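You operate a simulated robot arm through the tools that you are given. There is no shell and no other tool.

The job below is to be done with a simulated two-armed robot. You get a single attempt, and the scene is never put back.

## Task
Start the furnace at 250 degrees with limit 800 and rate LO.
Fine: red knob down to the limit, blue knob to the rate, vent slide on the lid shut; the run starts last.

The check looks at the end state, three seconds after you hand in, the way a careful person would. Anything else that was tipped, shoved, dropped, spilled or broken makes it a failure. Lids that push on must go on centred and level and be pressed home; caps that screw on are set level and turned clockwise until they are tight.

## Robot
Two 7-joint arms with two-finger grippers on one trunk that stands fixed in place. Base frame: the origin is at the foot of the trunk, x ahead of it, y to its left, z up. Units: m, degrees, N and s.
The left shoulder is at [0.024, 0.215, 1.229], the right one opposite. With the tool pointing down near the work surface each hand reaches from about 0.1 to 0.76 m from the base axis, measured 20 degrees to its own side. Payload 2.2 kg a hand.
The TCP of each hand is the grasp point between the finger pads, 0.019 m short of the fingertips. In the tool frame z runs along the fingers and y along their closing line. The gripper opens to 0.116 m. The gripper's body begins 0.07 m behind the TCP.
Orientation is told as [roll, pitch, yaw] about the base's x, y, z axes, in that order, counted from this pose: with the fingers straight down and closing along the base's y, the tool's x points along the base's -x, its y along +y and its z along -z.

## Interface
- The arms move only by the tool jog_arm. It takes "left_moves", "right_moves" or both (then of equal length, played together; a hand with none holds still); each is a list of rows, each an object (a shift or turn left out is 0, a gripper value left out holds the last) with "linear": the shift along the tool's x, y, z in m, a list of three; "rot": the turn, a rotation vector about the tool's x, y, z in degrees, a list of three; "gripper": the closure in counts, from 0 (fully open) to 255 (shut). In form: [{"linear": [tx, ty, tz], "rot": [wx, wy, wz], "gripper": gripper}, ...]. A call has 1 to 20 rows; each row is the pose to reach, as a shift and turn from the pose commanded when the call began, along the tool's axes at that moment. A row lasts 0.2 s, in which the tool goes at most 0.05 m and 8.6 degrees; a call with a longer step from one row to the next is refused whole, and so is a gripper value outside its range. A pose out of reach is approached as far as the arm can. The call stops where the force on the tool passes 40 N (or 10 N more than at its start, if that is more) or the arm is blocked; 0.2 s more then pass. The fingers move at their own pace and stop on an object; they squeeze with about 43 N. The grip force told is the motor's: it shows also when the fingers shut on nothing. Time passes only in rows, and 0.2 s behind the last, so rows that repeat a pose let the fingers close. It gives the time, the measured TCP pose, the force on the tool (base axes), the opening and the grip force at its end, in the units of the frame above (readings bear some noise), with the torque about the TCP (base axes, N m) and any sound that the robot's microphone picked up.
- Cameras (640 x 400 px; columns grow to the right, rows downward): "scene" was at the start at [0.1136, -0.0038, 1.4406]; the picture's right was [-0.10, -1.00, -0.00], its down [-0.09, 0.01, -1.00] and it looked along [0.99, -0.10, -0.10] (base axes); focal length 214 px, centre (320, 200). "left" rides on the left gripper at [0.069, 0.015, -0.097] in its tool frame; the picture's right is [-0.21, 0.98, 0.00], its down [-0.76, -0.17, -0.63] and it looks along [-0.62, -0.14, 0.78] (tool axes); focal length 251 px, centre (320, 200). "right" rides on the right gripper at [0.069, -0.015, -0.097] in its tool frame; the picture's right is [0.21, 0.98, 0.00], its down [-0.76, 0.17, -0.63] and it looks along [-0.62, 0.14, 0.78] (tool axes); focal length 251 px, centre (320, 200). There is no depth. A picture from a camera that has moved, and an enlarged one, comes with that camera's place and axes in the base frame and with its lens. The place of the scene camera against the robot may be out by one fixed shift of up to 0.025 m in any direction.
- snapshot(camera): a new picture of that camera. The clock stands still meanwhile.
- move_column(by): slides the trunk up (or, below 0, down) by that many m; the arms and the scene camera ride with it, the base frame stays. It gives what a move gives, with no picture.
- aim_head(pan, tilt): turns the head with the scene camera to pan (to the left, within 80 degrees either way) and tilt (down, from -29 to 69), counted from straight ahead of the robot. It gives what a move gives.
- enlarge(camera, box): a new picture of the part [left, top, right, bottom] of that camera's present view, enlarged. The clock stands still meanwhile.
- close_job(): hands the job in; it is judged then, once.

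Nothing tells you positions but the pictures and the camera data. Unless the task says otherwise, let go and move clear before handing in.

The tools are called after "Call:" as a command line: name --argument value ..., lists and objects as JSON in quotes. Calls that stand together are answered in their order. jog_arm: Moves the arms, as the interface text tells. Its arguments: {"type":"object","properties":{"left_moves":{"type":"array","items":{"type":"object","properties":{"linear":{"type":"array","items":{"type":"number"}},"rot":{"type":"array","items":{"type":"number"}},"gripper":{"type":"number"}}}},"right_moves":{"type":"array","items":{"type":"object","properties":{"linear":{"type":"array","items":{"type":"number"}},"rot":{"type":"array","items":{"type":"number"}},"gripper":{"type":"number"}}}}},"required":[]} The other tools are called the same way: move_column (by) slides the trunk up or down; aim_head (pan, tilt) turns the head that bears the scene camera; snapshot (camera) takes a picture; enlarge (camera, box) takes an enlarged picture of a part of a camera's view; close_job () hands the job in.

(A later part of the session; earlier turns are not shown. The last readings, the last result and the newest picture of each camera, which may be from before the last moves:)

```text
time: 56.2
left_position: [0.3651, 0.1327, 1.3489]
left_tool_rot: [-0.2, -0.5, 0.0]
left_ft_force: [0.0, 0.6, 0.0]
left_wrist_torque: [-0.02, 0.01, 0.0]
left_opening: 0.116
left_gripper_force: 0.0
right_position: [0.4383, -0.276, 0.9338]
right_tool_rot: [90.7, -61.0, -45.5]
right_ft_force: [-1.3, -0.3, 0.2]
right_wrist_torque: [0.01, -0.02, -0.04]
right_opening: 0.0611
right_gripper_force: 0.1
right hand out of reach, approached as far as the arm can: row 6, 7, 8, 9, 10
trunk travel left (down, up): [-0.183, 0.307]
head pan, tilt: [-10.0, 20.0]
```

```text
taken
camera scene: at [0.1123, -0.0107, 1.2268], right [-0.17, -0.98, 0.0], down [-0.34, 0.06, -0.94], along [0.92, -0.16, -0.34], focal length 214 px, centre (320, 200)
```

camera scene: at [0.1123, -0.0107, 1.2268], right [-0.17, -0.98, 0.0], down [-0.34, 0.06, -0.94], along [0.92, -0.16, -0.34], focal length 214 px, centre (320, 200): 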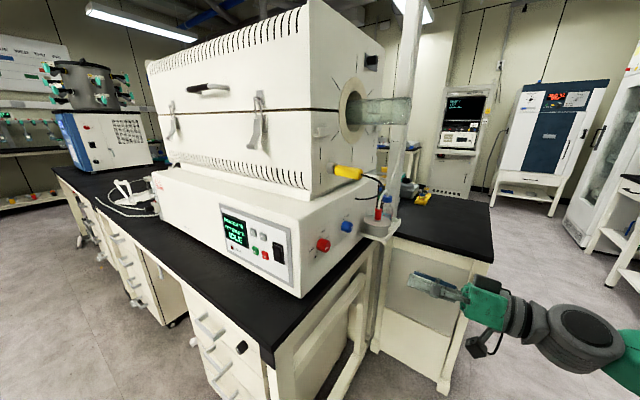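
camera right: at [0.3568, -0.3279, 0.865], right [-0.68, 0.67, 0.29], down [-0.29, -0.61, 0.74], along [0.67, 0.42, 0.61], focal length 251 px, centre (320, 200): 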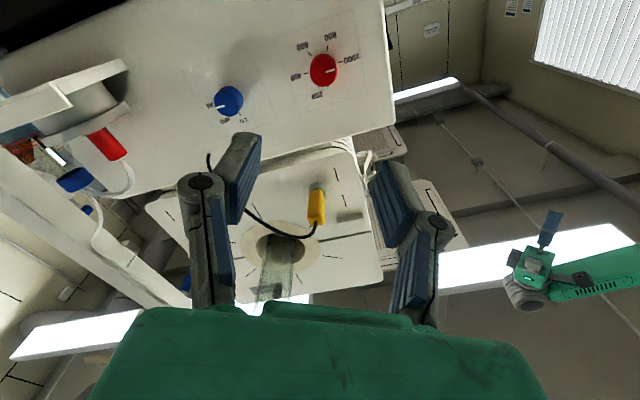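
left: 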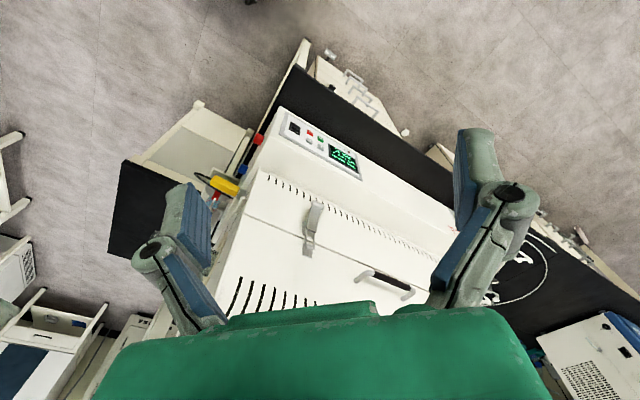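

The hand stopped short, likely at a wrist or elbow limit in this folded pose. I'll undo the +30° roll and see whether the arm frees up.

Call:
jog_arm --right_moves '[{"rot": [0, 0, -6]}, {"rot": [0, 0, -12]}, {"rot": [0, 0, -18]}, {"rot": [0, 0, -24]}, {"rot": [0, 0, -30]}, {"rot": [0, 0, -30]}, {"rot": [0, 0, -30]}]'

Call:
snapshot --camera "right"

```text
time: 57.8
left_position: [0.3656, 0.1278, 1.3496]
left_tool_rot: [0.0, -0.4, 0.1]
left_ft_force: [0.1, 0.0, 0.1]
left_wrist_torque: [0.01, 0.0, -0.01]
left_opening: 0.1157
left_gripper_force: 0.1
right_position: [0.4375, -0.281, 0.9376]
right_tool_rot: [-146.2, -89.6, -168.6]
right_ft_force: [0.6, -0.1, 0.1]
right_wrist_torque: [0.03, 0.0, -0.02]
right_opening: 0.0615
right_gripper_force: 0.0
trunk travel left (down, up): [-0.183, 0.307]
head pan, tilt: [-10.0, 20.0]
```

```text
taken
camera right: at [0.3813, -0.3578, 0.868], right [-0.69, 0.69, -0.22], down [-0.57, -0.33, 0.75], along [0.45, 0.64, 0.62], focal length 251 px, centre (320, 200)
```

right: 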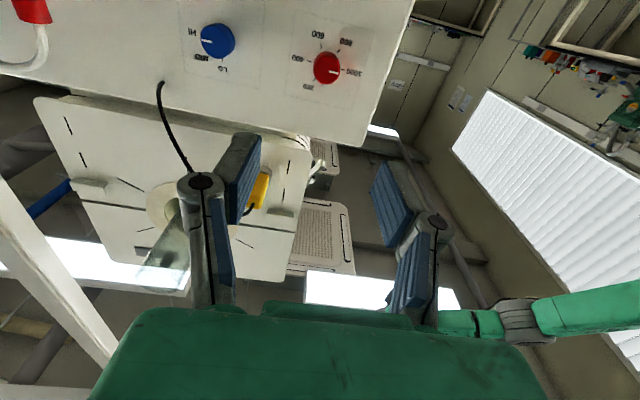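

The roll is undone, the position held, and there was no reach warning. I'll advance toward the red knob with zero roll, stopping about 12 cm short.

Call:
jog_arm --right_moves '[{"linear": [0.001, 0.001, 0.025]}, {"linear": [0.003, 0.002, 0.05]}, {"linear": [0.004, 0.003, 0.075]}, {"linear": [0.006, 0.004, 0.1]}, {"linear": [0.006, 0.004, 0.114]}, {"linear": [0.006, 0.004, 0.114]}]'

Call:
snapshot --camera "right"

Call:
snapshot --camera "scene"

```text
time: 59.2
left_position: [0.3661, 0.1275, 1.3491]
left_tool_rot: [0.0, -0.5, -0.1]
left_ft_force: [0.5, -0.4, 0.6]
left_wrist_torque: [0.01, -0.06, -0.03]
left_opening: 0.1161
left_gripper_force: 0.2
right_position: [0.4391, -0.278, 0.9377]
right_tool_rot: [-153.8, -89.5, -161.1]
right_ft_force: [-0.1, 0.2, -0.7]
right_wrist_torque: [0.02, 0.01, 0.0]
right_opening: 0.0613
right_gripper_force: 0.0
right hand out of reach, approached as far as the arm can: row 1, 2, 3, 4, 5, 6
trunk travel left (down, up): [-0.183, 0.307]
head pan, tilt: [-10.0, 20.0]
```

```text
taken
camera right: at [0.383, -0.3549, 0.8674], right [-0.69, 0.69, -0.22], down [-0.57, -0.33, 0.75], along [0.45, 0.64, 0.62], focal length 251 px, centre (320, 200)
```

right: 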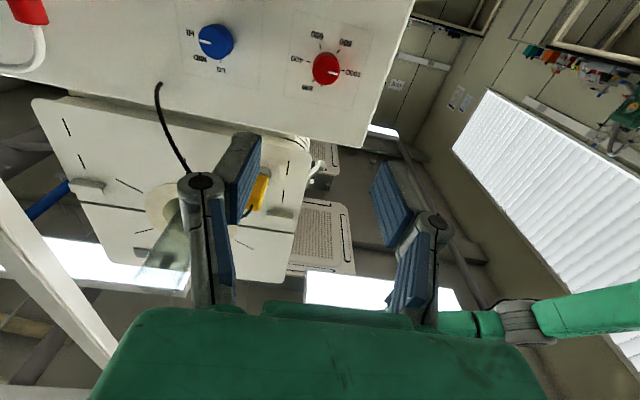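

```text
taken
camera scene: at [0.1119, -0.0127, 1.2268], right [-0.17, -0.98, 0.0], down [-0.34, 0.06, -0.94], along [0.92, -0.16, -0.34], focal length 214 px, centre (320, 200)
```

scene: 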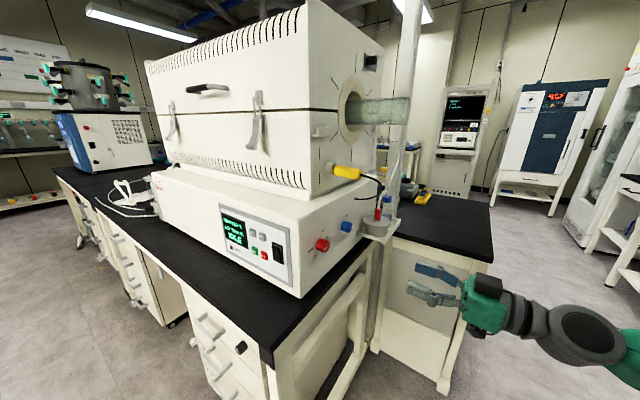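

The arm is blocked going forward in this folded, low-shoulder posture. I'll raise the trunk by 0.22 m, then bring the hand down and forward again from a higher shoulder.

Call:
move_column --by 0.22

Call:
jog_arm --right_moves '[{"linear": [0.03, 0, 0]}, {"linear": [0.06, 0, 0]}, {"linear": [0.09, 0, 0.01]}, {"linear": [0.12, 0, 0.02]}, {"linear": [0.15, 0, 0.035]}, {"linear": [0.18, 0, 0.05]}, {"linear": [0.2, 0, 0.07]}, {"linear": [0.22, 0, 0.09]}, {"linear": [0.225, 0, 0.11]}, {"linear": [0.225, 0, 0.11]}]'

Call:
snapshot --camera "right"

Call:
snapshot --camera "scene"

```text
time: 61.6
left_position: [0.3667, 0.1275, 1.5694]
left_tool_rot: [0.0, -0.5, 0.0]
left_ft_force: [-0.3, -0.3, -0.3]
left_wrist_torque: [0.0, -0.02, 0.0]
left_opening: 0.1156
left_gripper_force: 0.1
right_position: [0.4394, -0.2769, 1.1573]
right_tool_rot: [-154.1, -89.6, -160.8]
right_ft_force: [-0.7, -0.1, -0.5]
right_wrist_torque: [-0.05, -0.03, -0.01]
right_opening: 0.0614
right_gripper_force: 0.1
trunk travel left (down, up): [-0.403, 0.087]
head pan, tilt: [-10.0, 20.0]
```

```text
time: 63.8
left_position: [0.3654, 0.1278, 1.5672]
left_tool_rot: [0.0, -0.5, 0.0]
left_ft_force: [0.0, -0.3, -0.7]
left_wrist_torque: [0.02, -0.02, -0.04]
left_opening: 0.1162
left_gripper_force: 0.1
right_position: [0.4596, -0.2216, 0.9379]
right_tool_rot: [-148.8, -89.5, -166.1]
right_ft_force: [-0.3, -0.2, -0.3]
right_wrist_torque: [-0.03, 0.03, 0.02]
right_opening: 0.0611
right_gripper_force: 0.0
right hand out of reach, approached as far as the arm can: row 5, 6, 7, 8, 9, 10
trunk travel left (down, up): [-0.403, 0.087]
head pan, tilt: [-10.0, 20.0]
```

```text
taken
camera right: at [0.4028, -0.2995, 0.8675], right [-0.69, 0.69, -0.22], down [-0.57, -0.33, 0.75], along [0.45, 0.64, 0.62], focal length 251 px, centre (320, 200)
```

right: 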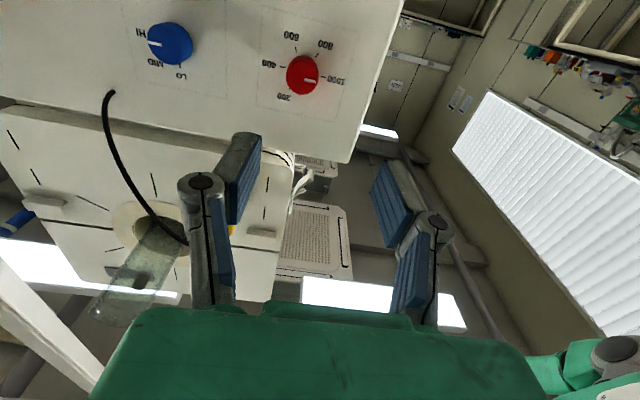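

```text
taken
camera scene: at [0.1123, -0.0115, 1.4468], right [-0.17, -0.98, 0.0], down [-0.34, 0.06, -0.94], along [0.92, -0.16, -0.34], focal length 214 px, centre (320, 200)
```

scene: 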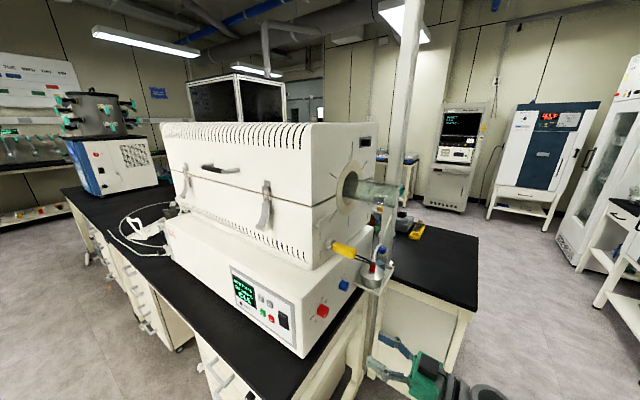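

A higher shoulder got closer but not enough; pointing dead level is what strains the wrist. I'll tilt the hand 30° downward, which still lets the pads lie along the knob's sides, and try to advance again.

Call:
jog_arm --right_moves '[{"rot": [0, 7.5, 0]}, {"rot": [0, 15, 0]}, {"rot": [0, 22.5, 0]}, {"rot": [0, 30, 0]}, {"rot": [0, 30, 0]}]'

Call:
move_column --by 0.08

Call:
snapshot --camera "right"

```text
time: 65.0
left_position: [0.3664, 0.1276, 1.5687]
left_tool_rot: [0.0, -0.4, 0.0]
left_ft_force: [-0.1, -0.2, 0.3]
left_wrist_torque: [0.0, -0.01, 0.02]
left_opening: 0.1156
left_gripper_force: 0.1
right_position: [0.4284, -0.2359, 0.9255]
right_tool_rot: [-0.5, -60.3, 45.4]
right_ft_force: [-0.4, 1.1, 0.3]
right_wrist_torque: [0.0, -0.04, -0.04]
right_opening: 0.0613
right_gripper_force: 0.2
right hand out of reach, approached as far as the arm can: row 2, 3, 4, 5
trunk travel left (down, up): [-0.403, 0.087]
head pan, tilt: [-10.0, 20.0]
```

```text
time: 66.1
left_position: [0.3661, 0.1281, 1.6483]
left_tool_rot: [0.0, -0.5, 0.0]
left_ft_force: [-0.7, 0.0, 0.3]
left_wrist_torque: [-0.02, -0.01, 0.01]
left_opening: 0.1162
left_gripper_force: 0.1
right_position: [0.4272, -0.2352, 1.0058]
right_tool_rot: [-0.4, -60.4, 45.4]
right_ft_force: [0.3, 0.2, -0.4]
right_wrist_torque: [-0.02, 0.02, -0.02]
right_opening: 0.0614
right_gripper_force: 0.1
trunk travel left (down, up): [-0.483, 0.007]
head pan, tilt: [-10.0, 20.0]
```

```text
taken
camera right: at [0.3568, -0.3286, 0.993], right [-0.77, 0.61, -0.19], down [-0.24, -0.01, 0.97], along [0.59, 0.79, 0.15], focal length 251 px, centre (320, 200)
```

right: 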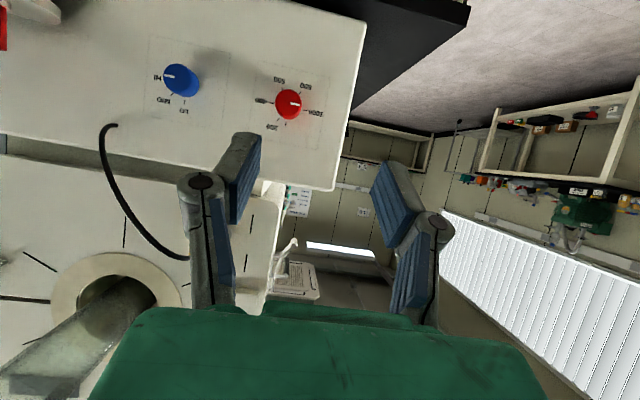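

The tilt is set and the trunk is up. I'll now try advancing to about 12 cm in front of the red knob.

Call:
jog_arm --right_moves '[{"linear": [-0.0055, -0.009, 0.0226]}, {"linear": [-0.011, -0.018, 0.0451]}, {"linear": [-0.0166, -0.027, 0.0677]}, {"linear": [-0.0221, -0.0359, 0.0903]}, {"linear": [-0.0221, -0.0359, 0.0903]}]'

Call:
snapshot --camera "right"

Call:
snapshot --camera "scene"

```text
time: 67.3
left_position: [0.3669, 0.1278, 1.6496]
left_tool_rot: [-0.1, -0.5, 0.0]
left_ft_force: [-0.3, 0.5, -0.1]
left_wrist_torque: [0.0, 0.0, -0.01]
left_opening: 0.1161
left_gripper_force: 0.0
right_position: [0.4338, -0.2319, 0.972]
right_tool_rot: [-0.5, -60.5, 45.5]
right_ft_force: [-0.2, 0.5, 0.1]
right_wrist_torque: [-0.01, -0.01, -0.01]
right_opening: 0.0613
right_gripper_force: 0.0
right hand out of reach, approached as far as the arm can: row 1, 2, 3, 4, 5
trunk travel left (down, up): [-0.483, 0.007]
head pan, tilt: [-10.0, 20.0]
```

```text
taken
camera right: at [0.3619, -0.325, 0.9594], right [-0.77, 0.61, -0.19], down [-0.25, -0.01, 0.97], along [0.59, 0.79, 0.16], focal length 251 px, centre (320, 200)
```

right: 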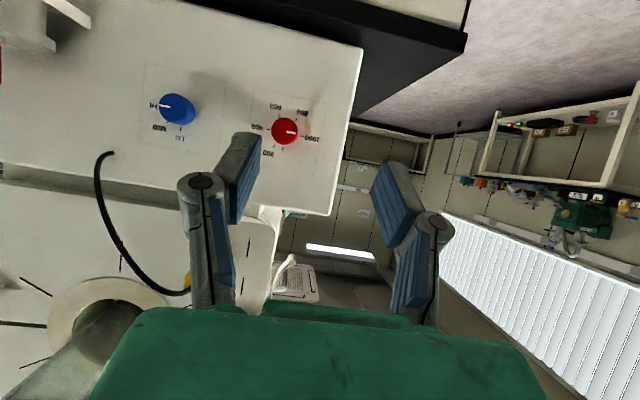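

```text
taken
camera scene: at [0.1123, -0.012, 1.5268], right [-0.17, -0.98, 0.0], down [-0.34, 0.06, -0.94], along [0.92, -0.16, -0.34], focal length 214 px, centre (320, 200)
```

scene: 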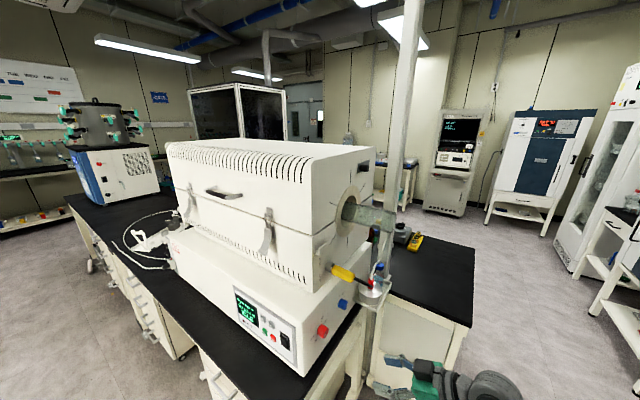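

It's still caught on a joint limit. I'll lift away and turn the tool straight down to reset the arm's posture, then come at the knob with a 45° tilt instead.

Call:
jog_arm --right_moves '[{"linear": [-0.0156, -0.0101, -0.0174], "rot": [0, 7.5, 0]}, {"linear": [-0.0313, -0.0202, -0.0348], "rot": [0, 15, 0]}, {"linear": [-0.0469, -0.0302, -0.0522], "rot": [0, 22.5, 0]}, {"linear": [-0.0626, -0.0403, -0.0696], "rot": [0, 30, 0]}, {"linear": [-0.0782, -0.0504, -0.087], "rot": [0, 37.5, 0]}, {"linear": [-0.0938, -0.0605, -0.1044], "rot": [0, 45, 0]}, {"linear": [-0.1095, -0.0705, -0.1218], "rot": [0, 52.5, 0]}, {"linear": [-0.1251, -0.0806, -0.1392], "rot": [0, 60, 0]}, {"linear": [-0.1251, -0.0806, -0.1392], "rot": [0, 60, 0]}]'

Call:
snapshot --camera "scene"

```text
time: 69.3
left_position: [0.3645, 0.135, 1.6493]
left_tool_rot: [-0.3, -0.6, -0.1]
left_ft_force: [0.0, -0.2, 0.3]
left_wrist_torque: [0.03, -0.02, -0.03]
left_opening: 0.116
left_gripper_force: 0.1
right_position: [0.4473, -0.3391, 1.1492]
right_tool_rot: [3.0, -3.7, 41.6]
right_ft_force: [-0.1, -0.2, 0.5]
right_wrist_torque: [-0.05, 0.0, 0.03]
right_opening: 0.0614
right_gripper_force: 0.0
right hand out of reach, approached as far as the arm can: row 1, 2, 3, 4, 5, 6
trunk travel left (down, up): [-0.483, 0.007]
head pan, tilt: [-10.0, 20.0]
```

```text
taken
camera scene: at [0.1132, -0.0106, 1.5269], right [-0.17, -0.98, 0.0], down [-0.34, 0.06, -0.94], along [0.92, -0.16, -0.34], focal length 214 px, centre (320, 200)
```

scene: 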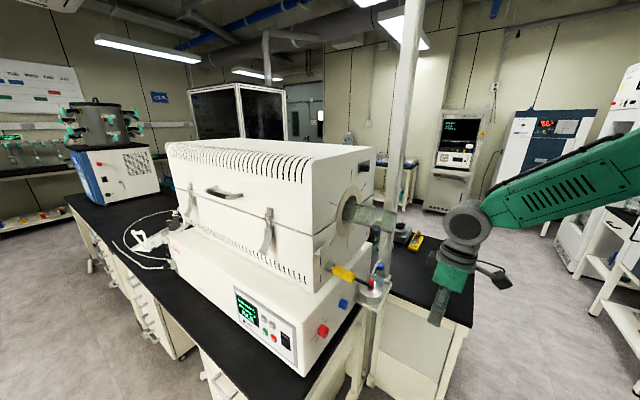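

The posture is reset, with the tool almost straight down near (0.45, -0.34, 1.15). I'll true up the orientation and move over in front of the red knob, still high and about 9 cm off the panel.

Call:
jog_arm --right_moves '[{"linear": [-0.034, 0.0124, 0.0178], "rot": [0.6, 0.74, -0.7]}, {"linear": [-0.068, 0.0247, 0.0356], "rot": [1.2, 1.5, -1.4]}, {"linear": [-0.102, 0.0371, 0.0534], "rot": [1.8, 2.2, -2.1]}, {"linear": [-0.136, 0.0494, 0.0712], "rot": [2.4, 3, -2.8]}, {"linear": [-0.17, 0.0618, 0.089], "rot": [3, 3.7, -3.4]}, {"linear": [-0.17, 0.0618, 0.089], "rot": [3, 3.7, -3.4]}]'

Call:
snapshot --camera "scene"

Call:
snapshot --camera "right"

```text
time: 70.7
left_position: [0.3652, 0.1259, 1.6496]
left_tool_rot: [0.0, -0.5, 0.0]
left_ft_force: [-0.9, 0.4, -0.2]
left_wrist_torque: [0.02, -0.01, 0.03]
left_opening: 0.1162
left_gripper_force: 0.0
right_position: [0.5266, -0.1639, 1.0637]
right_tool_rot: [-3.2, 3.3, 48.3]
right_ft_force: [0.0, -0.9, -0.9]
right_wrist_torque: [-0.02, 0.01, -0.01]
right_opening: 0.0614
right_gripper_force: 0.1
trunk travel left (down, up): [-0.483, 0.007]
head pan, tilt: [-10.0, 20.0]
```

```text
taken
camera scene: at [0.1144, -0.0058, 1.5267], right [-0.17, -0.98, 0.0], down [-0.34, 0.06, -0.94], along [0.92, -0.16, -0.34], focal length 214 px, centre (320, 200)
```

scene: 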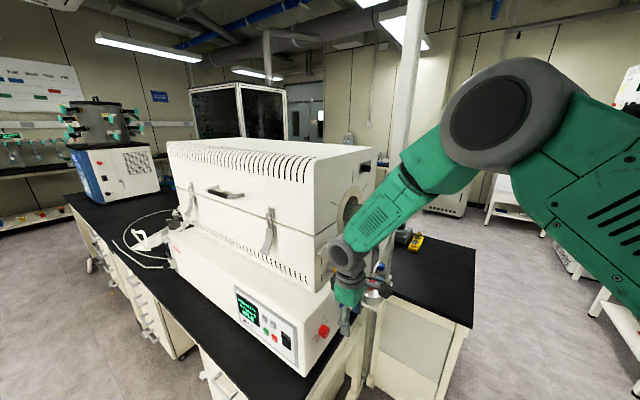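

```text
taken
camera right: at [0.4922, -0.2167, 1.1642], right [-0.87, 0.49, -0.04], down [0.38, 0.72, 0.58], along [0.31, 0.49, -0.82], focal length 251 px, centre (320, 200)
```

right: 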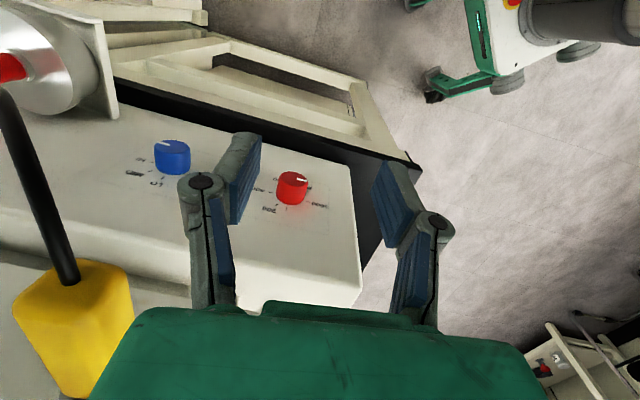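

The elbow is now up and out, which is a much better posture, and the yellow plug is in view to the right at a safe distance. I'll undo the small orientation overshoot and then pitch the hand to 45°.

Call:
jog_arm --right_moves '[{"rot": [-3, -3.7, 3.4]}, {"rot": [-3, -3.7, 3.4]}]'

Call:
jog_arm --right_moves '[{"rot": [0, -7.5, 0], "linear": [0, -0.002, 0]}, {"rot": [0, -15, 0], "linear": [0, -0.004, 0]}, {"rot": [0, -22.5, 0], "linear": [0, -0.007, 0]}, {"rot": [0, -30, 0], "linear": [0, -0.01, 0]}, {"rot": [0, -37.5, 0], "linear": [0, -0.013, 0]}, {"rot": [0, -45, 0], "linear": [0, -0.015, 0]}, {"rot": [0, -45, 0], "linear": [0, -0.015, 0]}, {"rot": [0, -45, 0], "linear": [0, -0.015, 0]}]'

Call:
snapshot --camera "scene"

Call:
snapshot --camera "right"

```text
time: 71.3
left_position: [0.3662, 0.1409, 1.6483]
left_tool_rot: [-0.5, -0.5, 0.1]
left_ft_force: [-0.8, 0.3, -0.3]
left_wrist_torque: [-0.02, -0.02, 0.0]
left_opening: 0.116
left_gripper_force: 0.1
right_position: [0.5271, -0.1541, 1.0648]
right_tool_rot: [-0.5, -0.2, 45.3]
right_ft_force: [-0.8, 0.3, -0.3]
right_wrist_torque: [-0.09, -0.02, 0.02]
right_opening: 0.0613
right_gripper_force: 0.0
trunk travel left (down, up): [-0.483, 0.007]
head pan, tilt: [-10.0, 20.0]
```

```text
time: 73.1
left_position: [0.3667, 0.14, 1.6487]
left_tool_rot: [-0.4, -0.6, 0.1]
left_ft_force: [0.0, -0.4, 0.6]
left_wrist_torque: [0.0, 0.02, -0.02]
left_opening: 0.1162
left_gripper_force: 0.0
right_position: [0.5378, -0.1678, 1.0657]
right_tool_rot: [-0.7, -45.2, 45.9]
right_ft_force: [-0.4, 0.2, 0.4]
right_wrist_torque: [0.0, 0.01, 0.01]
right_opening: 0.0614
right_gripper_force: 0.1
trunk travel left (down, up): [-0.483, 0.007]
head pan, tilt: [-10.0, 20.0]
```

```text
taken
camera scene: at [0.1145, -0.0088, 1.5267], right [-0.17, -0.98, 0.0], down [-0.34, 0.06, -0.94], along [0.92, -0.16, -0.35], focal length 214 px, centre (320, 200)
```

scene: 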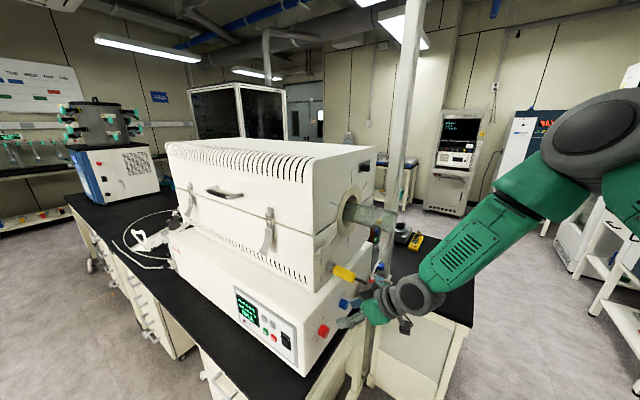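

```text
taken
camera right: at [0.4667, -0.2596, 1.084], right [-0.8, 0.58, -0.16], down [-0.07, 0.18, 0.98], along [0.6, 0.79, -0.11], focal length 251 px, centre (320, 200)
```

right: 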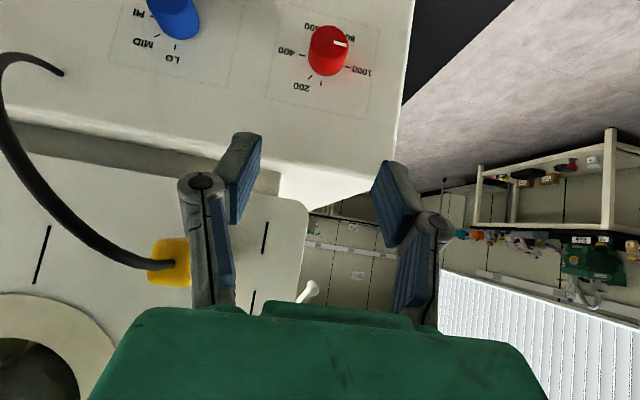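

No reach warnings in this posture. I'll try pitching up a further 30° here, since a flatter hand makes the knob turn simpler.

Call:
jog_arm --right_moves '[{"rot": [0, -7.5, 0], "linear": [0.003, 0, -0.003]}, {"rot": [0, -15, 0], "linear": [0.007, 0, -0.007]}, {"rot": [0, -22.5, 0], "linear": [0.01, 0, -0.01]}, {"rot": [0, -30, 0], "linear": [0.014, 0, -0.014]}, {"rot": [0, -30, 0], "linear": [0.014, 0, -0.014]}]'

Call:
snapshot --camera "right"

```text
time: 74.3
left_position: [0.3668, 0.144, 1.6479]
left_tool_rot: [-0.7, -0.5, 0.0]
left_ft_force: [0.6, 0.2, 0.9]
left_wrist_torque: [-0.07, 0.02, -0.02]
left_opening: 0.1157
left_gripper_force: 0.0
right_position: [0.5237, -0.1799, 1.0667]
right_tool_rot: [-2.5, -75.2, 47.6]
right_ft_force: [-0.7, 0.4, 0.4]
right_wrist_torque: [-0.01, -0.03, -0.05]
right_opening: 0.0612
right_gripper_force: 0.2
trunk travel left (down, up): [-0.483, 0.007]
head pan, tilt: [-10.0, 20.0]
```

```text
taken
camera right: at [0.4573, -0.2682, 1.0244], right [-0.73, 0.65, -0.22], down [-0.42, -0.17, 0.89], along [0.54, 0.74, 0.4], focal length 251 px, centre (320, 200)
```

right: 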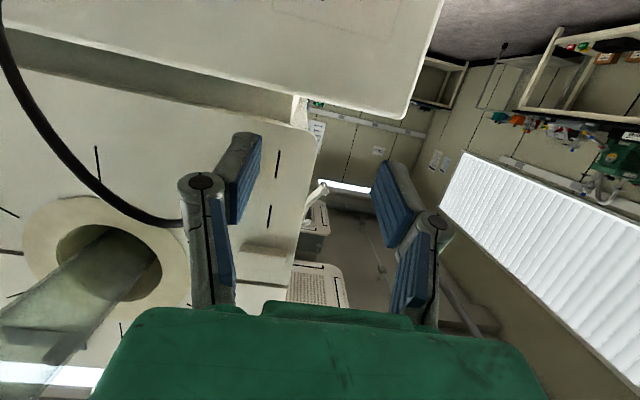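

The hand now points along the panel's normal, only 15° below level, with no warnings. I'll lower it in front of the red knob.

Call:
jog_arm --right_moves '[{"linear": [0.032, -0.0016, 0.0038]}, {"linear": [0.064, -0.0032, 0.0076]}, {"linear": [0.096, -0.005, 0.0115]}, {"linear": [0.1271, -0.0065, 0.0153]}, {"linear": [0.1271, -0.0065, 0.0153]}, {"linear": [0.1271, -0.0065, 0.0153]}]'

Call:
snapshot --camera "right"

Call:
snapshot --camera "scene"

```text
time: 75.7
left_position: [0.3657, 0.1143, 1.6494]
left_tool_rot: [0.5, -0.5, 0.0]
left_ft_force: [-0.9, -0.7, -0.2]
left_wrist_torque: [0.03, 0.0, -0.02]
left_opening: 0.1158
left_gripper_force: 0.0
right_position: [0.5188, -0.214, 0.9349]
right_tool_rot: [0.7, -75.6, 44.6]
right_ft_force: [0.5, -0.9, -0.3]
right_wrist_torque: [0.03, -0.02, 0.01]
right_opening: 0.0615
right_gripper_force: 0.0
trunk travel left (down, up): [-0.483, 0.007]
head pan, tilt: [-10.0, 20.0]
```

```text
taken
camera right: at [0.4516, -0.3009, 0.892], right [-0.73, 0.65, -0.21], down [-0.42, -0.19, 0.89], along [0.54, 0.73, 0.41], focal length 251 px, centre (320, 200)
```

right: 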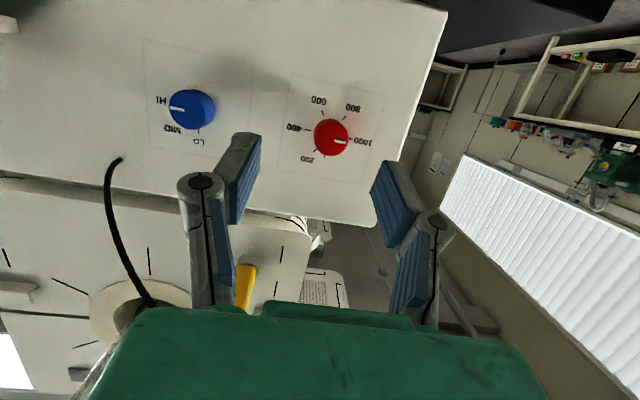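

```text
taken
camera scene: at [0.114, -0.0356, 1.5262], right [-0.17, -0.98, -0.01], down [-0.34, 0.07, -0.94], along [0.92, -0.16, -0.35], focal length 214 px, centre (320, 200)
```

scene: 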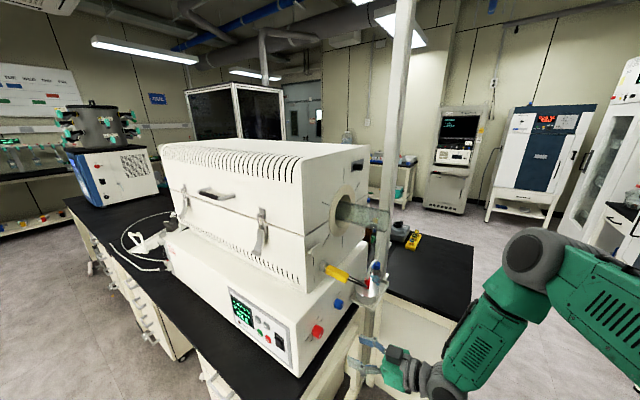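

The hand is in front of the red knob, but the raised trunk is swaying a couple of centimetres. I'll wait for it to settle before closing in.

Call:
jog_arm --right_moves '[{"gripper": 120}, {"gripper": 120}, {"gripper": 120}, {"gripper": 120}, {"gripper": 120}, {"gripper": 120}, {"gripper": 120}, {"gripper": 120}, {"gripper": 120}, {"gripper": 120}]'

Call:
snapshot --camera "right"

Call:
enlarge --camera "right" --box '[240, 70, 400, 170]'

```text
time: 77.9
left_position: [0.3658, 0.1561, 1.6462]
left_tool_rot: [-1.0, -0.5, -0.1]
left_ft_force: [-0.3, 0.3, -0.5]
left_wrist_torque: [-0.04, 0.0, 0.04]
left_opening: 0.1162
left_gripper_force: 0.0
right_position: [0.5182, -0.1908, 0.942]
right_tool_rot: [-3.4, -74.7, 48.2]
right_ft_force: [-0.6, 0.4, 0.4]
right_wrist_torque: [-0.03, 0.01, 0.01]
right_opening: 0.0618
right_gripper_force: 0.0
trunk travel left (down, up): [-0.483, 0.007]
head pan, tilt: [-10.0, 20.0]
```

```text
taken
camera right: at [0.4521, -0.2784, 0.9001], right [-0.73, 0.65, -0.22], down [-0.42, -0.17, 0.89], along [0.54, 0.74, 0.39], focal length 251 px, centre (320, 200)
```

right: 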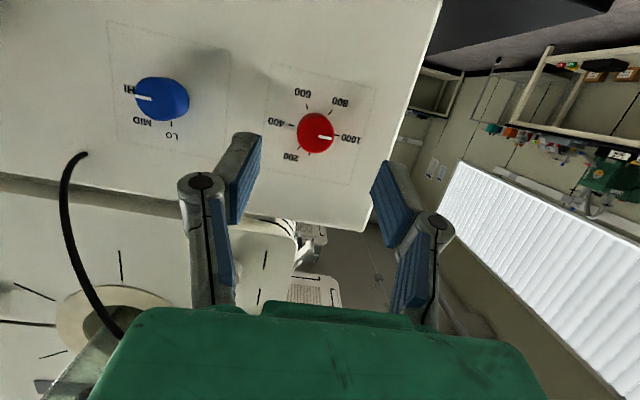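

```text
4.00 times, centred on (320, 120) of right
camera zoom: at [0.4521, -0.2784, 0.9001], right [-0.73, 0.65, -0.22], down [-0.42, -0.17, 0.89], along [0.54, 0.74, 0.39], focal length 1006 px, centre (320, 520)
```

zoom: 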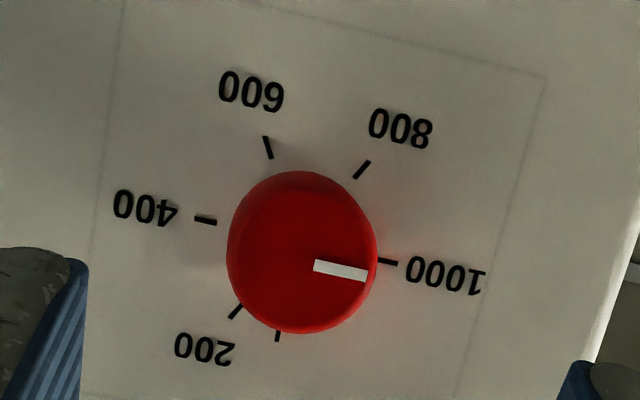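

The sway hasn't died out: the left hand's y swung from 0.114 to 0.156. I'll back away from the panel a little and watch it with the arm still.

Call:
jog_arm --right_moves '[{"linear": [0, 0, -0.02]}, {"linear": [0, 0, -0.04]}, {"linear": [0, 0, -0.04]}]'

Call:
jog_arm --right_moves '[{"gripper": 120}]'

Call:
jog_arm --right_moves '[{"gripper": 120}]'

Call:
jog_arm --right_moves '[{"gripper": 120}]'

Call:
jog_arm --right_moves '[{"gripper": 120}]'

Call:
jog_arm --right_moves '[{"gripper": 120}]'

```text
time: 78.7
left_position: [0.3679, 0.1558, 1.647]
left_tool_rot: [-1.0, -0.4, 0.1]
left_ft_force: [0.1, 1.3, 1.0]
left_wrist_torque: [-0.06, 0.03, -0.01]
left_opening: 0.1158
left_gripper_force: 0.1
right_position: [0.4924, -0.2155, 0.9525]
right_tool_rot: [-2.7, -74.9, 47.9]
right_ft_force: [0.0, 1.2, 1.0]
right_wrist_torque: [-0.01, 0.02, -0.03]
right_opening: 0.0614
right_gripper_force: 0.1
trunk travel left (down, up): [-0.483, 0.007]
head pan, tilt: [-10.0, 20.0]
```

```text
time: 79.1
left_position: [0.3655, 0.1105, 1.6481]
left_tool_rot: [0.6, -0.4, -0.2]
left_ft_force: [-0.6, -0.1, -0.1]
left_wrist_torque: [0.07, 0.03, -0.04]
left_opening: 0.1157
left_gripper_force: 0.0
right_position: [0.4925, -0.2477, 0.9464]
right_tool_rot: [0.0, -75.6, 45.0]
right_ft_force: [-0.1, -0.5, -0.3]
right_wrist_torque: [0.02, 0.02, 0.03]
right_opening: 0.0615
right_gripper_force: 0.0
trunk travel left (down, up): [-0.483, 0.007]
head pan, tilt: [-10.0, 20.0]
```

```text
time: 79.5
left_position: [0.367, 0.1372, 1.6489]
left_tool_rot: [-0.2, -0.5, 0.0]
left_ft_force: [0.0, 0.2, -0.5]
left_wrist_torque: [0.01, 0.0, 0.01]
left_opening: 0.1162
left_gripper_force: 0.1
right_position: [0.4921, -0.227, 0.9496]
right_tool_rot: [-1.1, -75.3, 46.4]
right_ft_force: [0.0, 0.0, 0.1]
right_wrist_torque: [0.0, 0.05, -0.06]
right_opening: 0.0615
right_gripper_force: 0.0
trunk travel left (down, up): [-0.483, 0.007]
head pan, tilt: [-10.0, 20.0]
```

```text
time: 79.9
left_position: [0.3649, 0.1359, 1.6469]
left_tool_rot: [-0.4, -0.6, 0.0]
left_ft_force: [1.2, 0.7, -0.1]
left_wrist_torque: [0.0, 0.01, -0.01]
left_opening: 0.1161
left_gripper_force: 0.1
right_position: [0.4915, -0.2303, 0.9512]
right_tool_rot: [-2.0, -75.1, 47.1]
right_ft_force: [0.0, 0.6, -0.1]
right_wrist_torque: [-0.04, 0.0, -0.04]
right_opening: 0.0615
right_gripper_force: 0.1
trunk travel left (down, up): [-0.483, 0.007]
head pan, tilt: [-10.0, 20.0]
```

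```text
time: 80.3
left_position: [0.3664, 0.1086, 1.6491]
left_tool_rot: [0.8, -0.5, -0.1]
left_ft_force: [0.1, -1.8, -1.1]
left_wrist_torque: [0.1, -0.02, 0.01]
left_opening: 0.116
left_gripper_force: 0.0
right_position: [0.4927, -0.2455, 0.9458]
right_tool_rot: [1.3, -75.9, 44.0]
right_ft_force: [0.2, -0.4, 0.0]
right_wrist_torque: [-0.01, 0.0, -0.01]
right_opening: 0.0613
right_gripper_force: 0.1
trunk travel left (down, up): [-0.483, 0.007]
head pan, tilt: [-10.0, 20.0]
```

```text
time: 80.7
left_position: [0.3655, 0.1625, 1.6473]
left_tool_rot: [-1.2, -0.5, 0.1]
left_ft_force: [0.2, 0.6, 0.2]
left_wrist_torque: [-0.14, 0.0, 0.01]
left_opening: 0.1159
left_gripper_force: 0.1
right_position: [0.4916, -0.2156, 0.9537]
right_tool_rot: [-3.8, -74.7, 48.8]
right_ft_force: [-0.6, 2.3, 0.6]
right_wrist_torque: [-0.08, 0.05, -0.08]
right_opening: 0.061
right_gripper_force: 0.0
trunk travel left (down, up): [-0.483, 0.007]
head pan, tilt: [-10.0, 20.0]
```

The trunk is rocking side to side by itself at this full height. I'll lift the hand and then lower the column by 0.12 m, where it was steady before.

Call:
jog_arm --right_moves '[{"linear": [-0.03, 0, -0.01]}, {"linear": [-0.06, 0, -0.02]}, {"linear": [-0.09, 0, -0.03]}, {"linear": [-0.116, 0, -0.031]}]'

Call:
move_column --by -0.12

Call:
jog_arm --right_moves '[{"gripper": 120}, {"gripper": 120}, {"gripper": 120}, {"gripper": 120}]'

Call:
jog_arm --right_moves '[{"gripper": 120}]'

Call:
jog_arm --right_moves '[{"gripper": 120}]'

Call:
jog_arm --right_moves '[{"gripper": 120}]'

```text
time: 81.7
left_position: [0.3655, 0.1488, 1.6455]
left_tool_rot: [-1.0, -0.5, 0.0]
left_ft_force: [-0.8, 0.2, 0.8]
left_wrist_torque: [-0.06, -0.01, 0.01]
left_opening: 0.1161
left_gripper_force: 0.1
right_position: [0.4862, -0.2268, 1.0743]
right_tool_rot: [-3.1, -74.8, 48.0]
right_ft_force: [-0.3, 0.3, 0.7]
right_wrist_torque: [-0.02, 0.03, -0.04]
right_opening: 0.0613
right_gripper_force: 0.1
trunk travel left (down, up): [-0.483, 0.007]
head pan, tilt: [-10.0, 20.0]
```

```text
time: 83.2
left_position: [0.365, 0.1593, 1.5276]
left_tool_rot: [-1.0, -0.5, 0.2]
left_ft_force: [0.0, 1.4, 1.0]
left_wrist_torque: [-0.11, 0.0, 0.02]
left_opening: 0.1158
left_gripper_force: 0.1
right_position: [0.4859, -0.216, 0.9544]
right_tool_rot: [-2.8, -74.9, 48.3]
right_ft_force: [-0.6, 1.2, 1.0]
right_wrist_torque: [-0.08, 0.02, -0.07]
right_opening: 0.0612
right_gripper_force: 0.0
trunk travel left (down, up): [-0.363, 0.127]
head pan, tilt: [-10.0, 20.0]
```

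```text
time: 84.4
left_position: [0.3619, 0.1512, 1.5268]
left_tool_rot: [-1.6, -0.5, 0.1]
left_ft_force: [-0.6, 1.3, -0.1]
left_wrist_torque: [-0.04, -0.01, -0.02]
left_opening: 0.1162
left_gripper_force: 0.0
right_position: [0.4849, -0.2256, 0.9572]
right_tool_rot: [-4.0, -74.7, 49.5]
right_ft_force: [0.6, 0.7, 0.7]
right_wrist_torque: [-0.04, -0.02, -0.05]
right_opening: 0.0613
right_gripper_force: 0.0
trunk travel left (down, up): [-0.363, 0.127]
head pan, tilt: [-10.0, 20.0]
stopped in row 4 (right hand): the arm was blocked; the commanded pose is now the measured one
```

```text
time: 84.8
left_position: [0.3631, 0.1046, 1.5311]
left_tool_rot: [1.0, -0.6, 0.1]
left_ft_force: [0.8, -0.5, -1.8]
left_wrist_torque: [0.06, 0.03, -0.02]
left_opening: 0.116
left_gripper_force: 0.1
right_position: [0.486, -0.251, 0.9467]
right_tool_rot: [1.7, -76.0, 44.1]
right_ft_force: [-0.5, 0.1, -0.9]
right_wrist_torque: [0.05, -0.06, -0.04]
right_opening: 0.0613
right_gripper_force: 0.0
trunk travel left (down, up): [-0.363, 0.127]
head pan, tilt: [-10.0, 20.0]
```

```text
time: 85.4
left_position: [0.3574, 0.0877, 1.5331]
left_tool_rot: [0.3, -0.9, 0.3]
left_ft_force: [0.1, -0.7, -1.1]
left_wrist_torque: [0.16, -0.03, -0.01]
left_opening: 0.1164
left_gripper_force: 0.0
right_position: [0.4817, -0.2685, 0.9517]
right_tool_rot: [0.7, -76.4, 44.8]
right_ft_force: [0.8, -1.5, -0.2]
right_wrist_torque: [0.01, 0.0, 0.03]
right_opening: 0.0611
right_gripper_force: 0.0
trunk travel left (down, up): [-0.363, 0.127]
head pan, tilt: [-10.0, 20.0]
stopped in row 1 (right hand): the arm was blocked; the commanded pose is now the measured one
```

```text
time: 85.8
left_position: [0.3583, 0.1288, 1.5351]
left_tool_rot: [-0.7, -0.9, 0.1]
left_ft_force: [-1.0, -0.6, -0.3]
left_wrist_torque: [0.05, -0.04, 0.03]
left_opening: 0.1158
left_gripper_force: 0.1
right_position: [0.4808, -0.2382, 0.9564]
right_tool_rot: [-1.8, -75.9, 47.6]
right_ft_force: [-0.8, -1.2, -0.2]
right_wrist_torque: [-0.09, 0.05, -0.01]
right_opening: 0.0611
right_gripper_force: 0.0
trunk travel left (down, up): [-0.363, 0.127]
head pan, tilt: [-10.0, 20.0]
```

The hand reports being blocked with almost no force on the tool, so part of the arm may be rubbing on something. I'll look at the arm itself by panning the head to the right.

Call:
aim_head --pan -55 --tilt 30

Call:
snapshot --camera "scene"

Call:
snapshot --camera "left"

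Call:
snapshot --camera "right"

```text
time: 87.0
left_position: [0.3595, 0.1886, 1.5285]
left_tool_rot: [-3.1, -0.8, 0.6]
left_ft_force: [-1.1, 1.6, 2.5]
left_wrist_torque: [-0.18, 0.02, 0.02]
left_opening: 0.1159
left_gripper_force: 0.0
right_position: [0.4826, -0.2016, 0.9664]
right_tool_rot: [-6.8, -74.2, 52.6]
right_ft_force: [-0.3, 0.7, 2.7]
right_wrist_torque: [-0.05, 0.09, -0.02]
right_opening: 0.0613
right_gripper_force: 0.0
trunk travel left (down, up): [-0.363, 0.127]
head pan, tilt: [-55.0, 30.0]
```

```text
taken
camera scene: at [0.0732, -0.0055, 1.3929], right [-0.82, -0.57, 0.02], down [-0.29, 0.38, -0.88], along [0.5, -0.73, -0.47], focal length 214 px, centre (320, 200)
```

scene: 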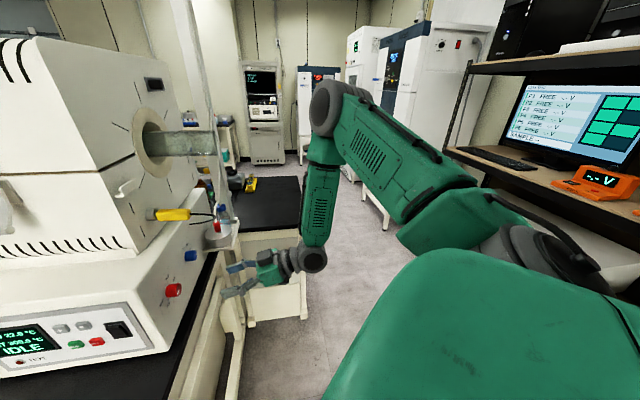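

```text
taken
camera left: at [0.2886, 0.2067, 1.623], right [0.2, 0.98, -0.05], down [0.75, -0.12, 0.65], along [0.63, -0.17, -0.76], focal length 251 px, centre (320, 200)
```

left: 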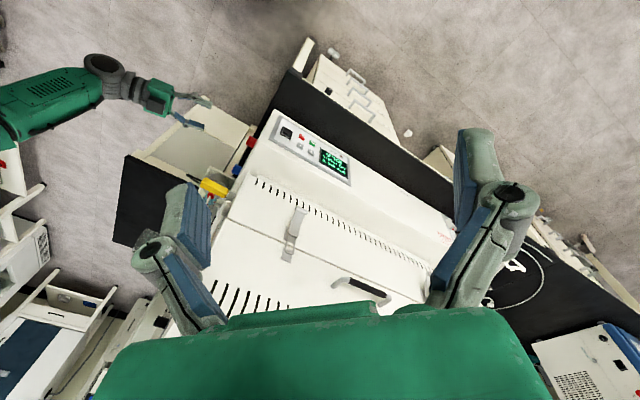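

```text
taken
camera right: at [0.4165, -0.2925, 0.9255], right [-0.74, 0.63, -0.24], down [-0.42, -0.16, 0.89], along [0.53, 0.76, 0.38], focal length 251 px, centre (320, 200)
```

right: 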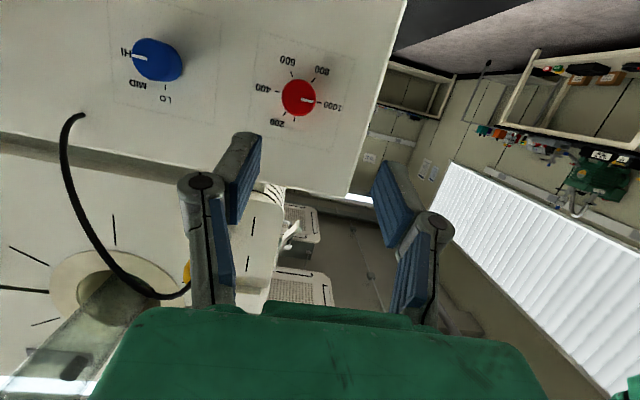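

The arm is clear of everything, but the whole trunk now leans up to 3° as it rocks, so this arm pose seems to excite it. I'll draw the hand back and up to the tool-down pose, where it was steady.

Call:
jog_arm --right_moves '[{"linear": [-0.02, -0.01, -0.02], "rot": [0, 7.5, 0]}, {"linear": [-0.04, -0.02, -0.04], "rot": [0, 15, 0]}, {"linear": [-0.06, -0.03, -0.06], "rot": [0, 22.5, 0]}, {"linear": [-0.08, -0.04, -0.08], "rot": [0, 30, 0]}, {"linear": [-0.1, -0.05, -0.08], "rot": [0, 37.5, 0]}, {"linear": [-0.12, -0.06, -0.08], "rot": [0, 45, 0]}, {"linear": [-0.14, -0.07, -0.08], "rot": [0, 52.5, 0]}, {"linear": [-0.16, -0.08, -0.08], "rot": [0, 60, 0]}, {"linear": [-0.18, -0.08, -0.08], "rot": [0, 67.5, 0]}, {"linear": [-0.2, -0.08, -0.08], "rot": [0, 75, 0]}]'

Call:
jog_arm --right_moves '[{"gripper": 120}]'

Call:
jog_arm --right_moves '[{"gripper": 120}]'

Call:
jog_arm --right_moves '[{"gripper": 120}]'

Call:
jog_arm --right_moves '[{"gripper": 120}]'

```text
time: 89.4
left_position: [0.3515, 0.0429, 1.5372]
left_tool_rot: [2.6, -1.1, 0.4]
left_ft_force: [0.7, -1.7, -1.2]
left_wrist_torque: [0.14, 0.02, 0.06]
left_opening: 0.1158
left_gripper_force: 0.1
right_position: [0.5121, -0.4018, 1.1429]
right_tool_rot: [4.2, -3.9, 42.3]
right_ft_force: [-1.4, -3.8, -1.7]
right_wrist_torque: [0.41, -0.04, 0.0]
right_opening: 0.0611
right_gripper_force: 0.1
trunk travel left (down, up): [-0.363, 0.127]
head pan, tilt: [-55.0, 30.0]
stopped in row 10 (right hand): the arm was blocked; the commanded pose is now the measured one
```

```text
time: 90.0
left_position: [0.3485, 0.0832, 1.536]
left_tool_rot: [0.1, -1.0, 0.6]
left_ft_force: [-1.3, -0.3, -0.2]
left_wrist_torque: [-0.01, -0.01, -0.04]
left_opening: 0.1159
left_gripper_force: 0.0
right_position: [0.5126, -0.3608, 1.1648]
right_tool_rot: [0.5, -1.7, 45.2]
right_ft_force: [0.6, 0.9, 0.1]
right_wrist_torque: [-0.07, 0.06, -0.01]
right_opening: 0.0613
right_gripper_force: 0.2
trunk travel left (down, up): [-0.363, 0.127]
head pan, tilt: [-55.0, 30.0]
stopped in row 1 (right hand): the arm was blocked; the commanded pose is now the measured one
```

```text
time: 90.6
left_position: [0.3396, 0.183, 1.5369]
left_tool_rot: [-2.6, -1.7, 0.0]
left_ft_force: [-1.9, 1.8, 1.7]
left_wrist_torque: [-0.16, -0.07, -0.01]
left_opening: 0.116
left_gripper_force: 0.0
right_position: [0.5, -0.3082, 1.1824]
right_tool_rot: [1.8, -3.4, 40.7]
right_ft_force: [-0.4, 1.1, 1.2]
right_wrist_torque: [-0.15, -0.06, 0.02]
right_opening: 0.0612
right_gripper_force: 0.0
trunk travel left (down, up): [-0.363, 0.127]
head pan, tilt: [-55.0, 30.0]
stopped in row 1 (right hand): the arm was blocked; the commanded pose is now the measured one
```

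```text
time: 91.2
left_position: [0.3381, 0.0024, 1.5409]
left_tool_rot: [3.8, -1.6, 0.1]
left_ft_force: [-1.0, -3.8, -1.1]
left_wrist_torque: [0.29, -0.04, 0.02]
left_opening: 0.1158
left_gripper_force: 0.1
right_position: [0.5047, -0.436, 1.1417]
right_tool_rot: [5.1, -5.6, 41.9]
right_ft_force: [-1.2, -2.0, -0.1]
right_wrist_torque: [0.28, -0.12, -0.04]
right_opening: 0.0612
right_gripper_force: 0.0
trunk travel left (down, up): [-0.363, 0.127]
head pan, tilt: [-55.0, 30.0]
stopped in row 1 (right hand): the arm was blocked; the commanded pose is now the measured one
```

```text
time: 91.8
left_position: [0.3382, 0.1496, 1.5369]
left_tool_rot: [-2.5, -1.5, 0.0]
left_ft_force: [0.1, 1.6, 0.9]
left_wrist_torque: [-0.17, 0.08, -0.01]
left_opening: 0.1159
left_gripper_force: 0.1
right_position: [0.5011, -0.3269, 1.1786]
right_tool_rot: [0.4, -1.8, 42.7]
right_ft_force: [1.4, 1.2, -0.1]
right_wrist_torque: [-0.13, 0.09, -0.02]
right_opening: 0.0613
right_gripper_force: 0.0
trunk travel left (down, up): [-0.363, 0.127]
head pan, tilt: [-55.0, 30.0]
stopped in row 1 (right hand): the arm was blocked; the commanded pose is now the measured one
```

The rocking has grown to several centimetres, and re-referencing the right hand may be feeding it. I'll leave both arms holding still for a few seconds through the left hand only, to see whether it decays.

Call:
jog_arm --left_moves '[{"gripper": 0}, {"gripper": 0}, {"gripper": 0}, {"gripper": 0}, {"gripper": 0}]'

Call:
jog_arm --left_moves '[{"gripper": 0}, {"gripper": 0}, {"gripper": 0}, {"gripper": 0}, {"gripper": 0}, {"gripper": 0}]'

Call:
snapshot --camera "scene"

```text
time: 92.6
left_position: [0.3309, 0.2284, 1.5359]
left_tool_rot: [-4.8, -2.2, -0.1]
left_ft_force: [0.5, 1.8, 1.9]
left_wrist_torque: [-0.18, 0.04, 0.03]
left_opening: 0.1161
left_gripper_force: 0.2
right_position: [0.4912, -0.2746, 1.2007]
right_tool_rot: [0.2, -3.0, 40.7]
right_ft_force: [1.0, 7.3, 3.1]
right_wrist_torque: [-0.73, 0.15, -0.01]
right_opening: 0.0615
right_gripper_force: 0.1
trunk travel left (down, up): [-0.363, 0.127]
head pan, tilt: [-55.0, 30.0]
stopped in row 3 (left hand): the arm was blocked; the commanded pose is now the measured one
```

```text
time: 93.5
left_position: [0.3307, 0.2784, 1.5313]
left_tool_rot: [-6.4, -2.6, -0.5]
left_ft_force: [0.9, 2.6, 1.3]
left_wrist_torque: [-0.14, 0.02, -0.01]
left_opening: 0.1158
left_gripper_force: 0.0
right_position: [0.4877, -0.2553, 1.2071]
right_tool_rot: [2.0, -4.5, 37.5]
right_ft_force: [2.3, 7.5, 4.2]
right_wrist_torque: [-0.7, 0.18, 0.04]
right_opening: 0.0614
right_gripper_force: 0.1
trunk travel left (down, up): [-0.363, 0.127]
head pan, tilt: [-55.0, 30.0]
stopped in row 4 (left hand): the arm was blocked; the commanded pose is now the measured one
```

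```text
taken
camera scene: at [0.0726, 0.0043, 1.393], right [-0.82, -0.57, 0.03], down [-0.29, 0.37, -0.88], along [0.5, -0.73, -0.47], focal length 214 px, centre (320, 200)
```

scene: 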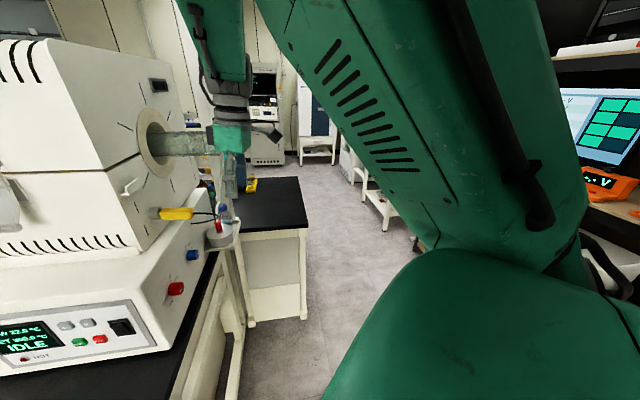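

The sway is still growing, and the right hand is swinging near the glass tube. I'll pull the right hand away from the furnace first and then bring the column well down to stiffen everything.

Call:
jog_arm --right_moves '[{"linear": [0.04, -0.01, 0]}, {"linear": [0.08, -0.02, 0]}, {"linear": [0.12, -0.03, 0]}, {"linear": [0.16, -0.04, 0]}, {"linear": [0.2, -0.05, 0]}]'

Call:
move_column --by -0.2

Call:
snapshot --camera "scene"

```text
time: 94.7
left_position: [0.3382, 0.1922, 1.5335]
left_tool_rot: [-3.9, -1.9, -0.8]
left_ft_force: [2.4, -0.4, -3.0]
left_wrist_torque: [0.01, 0.15, 0.01]
left_opening: 0.1159
left_gripper_force: 0.1
right_position: [0.36, -0.4873, 1.1612]
right_tool_rot: [4.2, -4.4, 36.7]
right_ft_force: [-0.2, -0.4, -0.2]
right_wrist_torque: [0.03, -0.07, -0.02]
right_opening: 0.0613
right_gripper_force: 0.0
trunk travel left (down, up): [-0.363, 0.127]
head pan, tilt: [-55.0, 30.0]
```

```text
time: 95.4
left_position: [0.3284, 0.3339, 1.4873]
left_tool_rot: [-8.3, -2.4, -0.6]
left_ft_force: [-0.4, 0.0, 1.3]
left_wrist_torque: [0.0, 0.04, 0.03]
left_opening: 0.1159
left_gripper_force: 0.1
right_position: [0.3437, -0.389, 1.1575]
right_tool_rot: [3.9, -5.2, 33.4]
right_ft_force: [2.3, 3.9, 5.7]
right_wrist_torque: [-0.5, 0.3, 0.02]
right_opening: 0.0615
right_gripper_force: 0.0
trunk travel left (down, up): [-0.331, 0.159]
head pan, tilt: [-55.0, 30.0]
stopped: the arm was blocked; the commanded pose is now the measured one
```

```text
taken
camera scene: at [0.0721, 0.0121, 1.3606], right [-0.82, -0.57, 0.03], down [-0.29, 0.36, -0.89], along [0.5, -0.73, -0.46], focal length 214 px, centre (320, 200)
```

scene: 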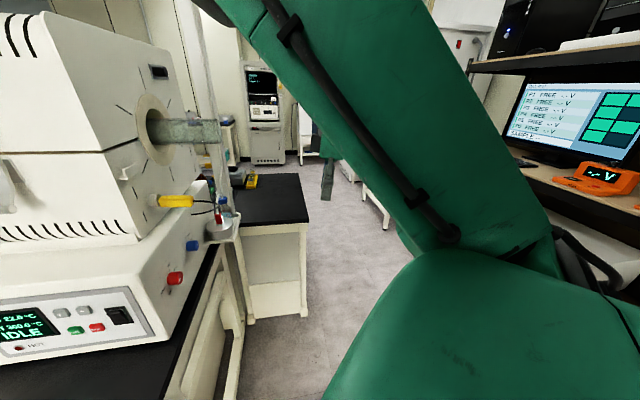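

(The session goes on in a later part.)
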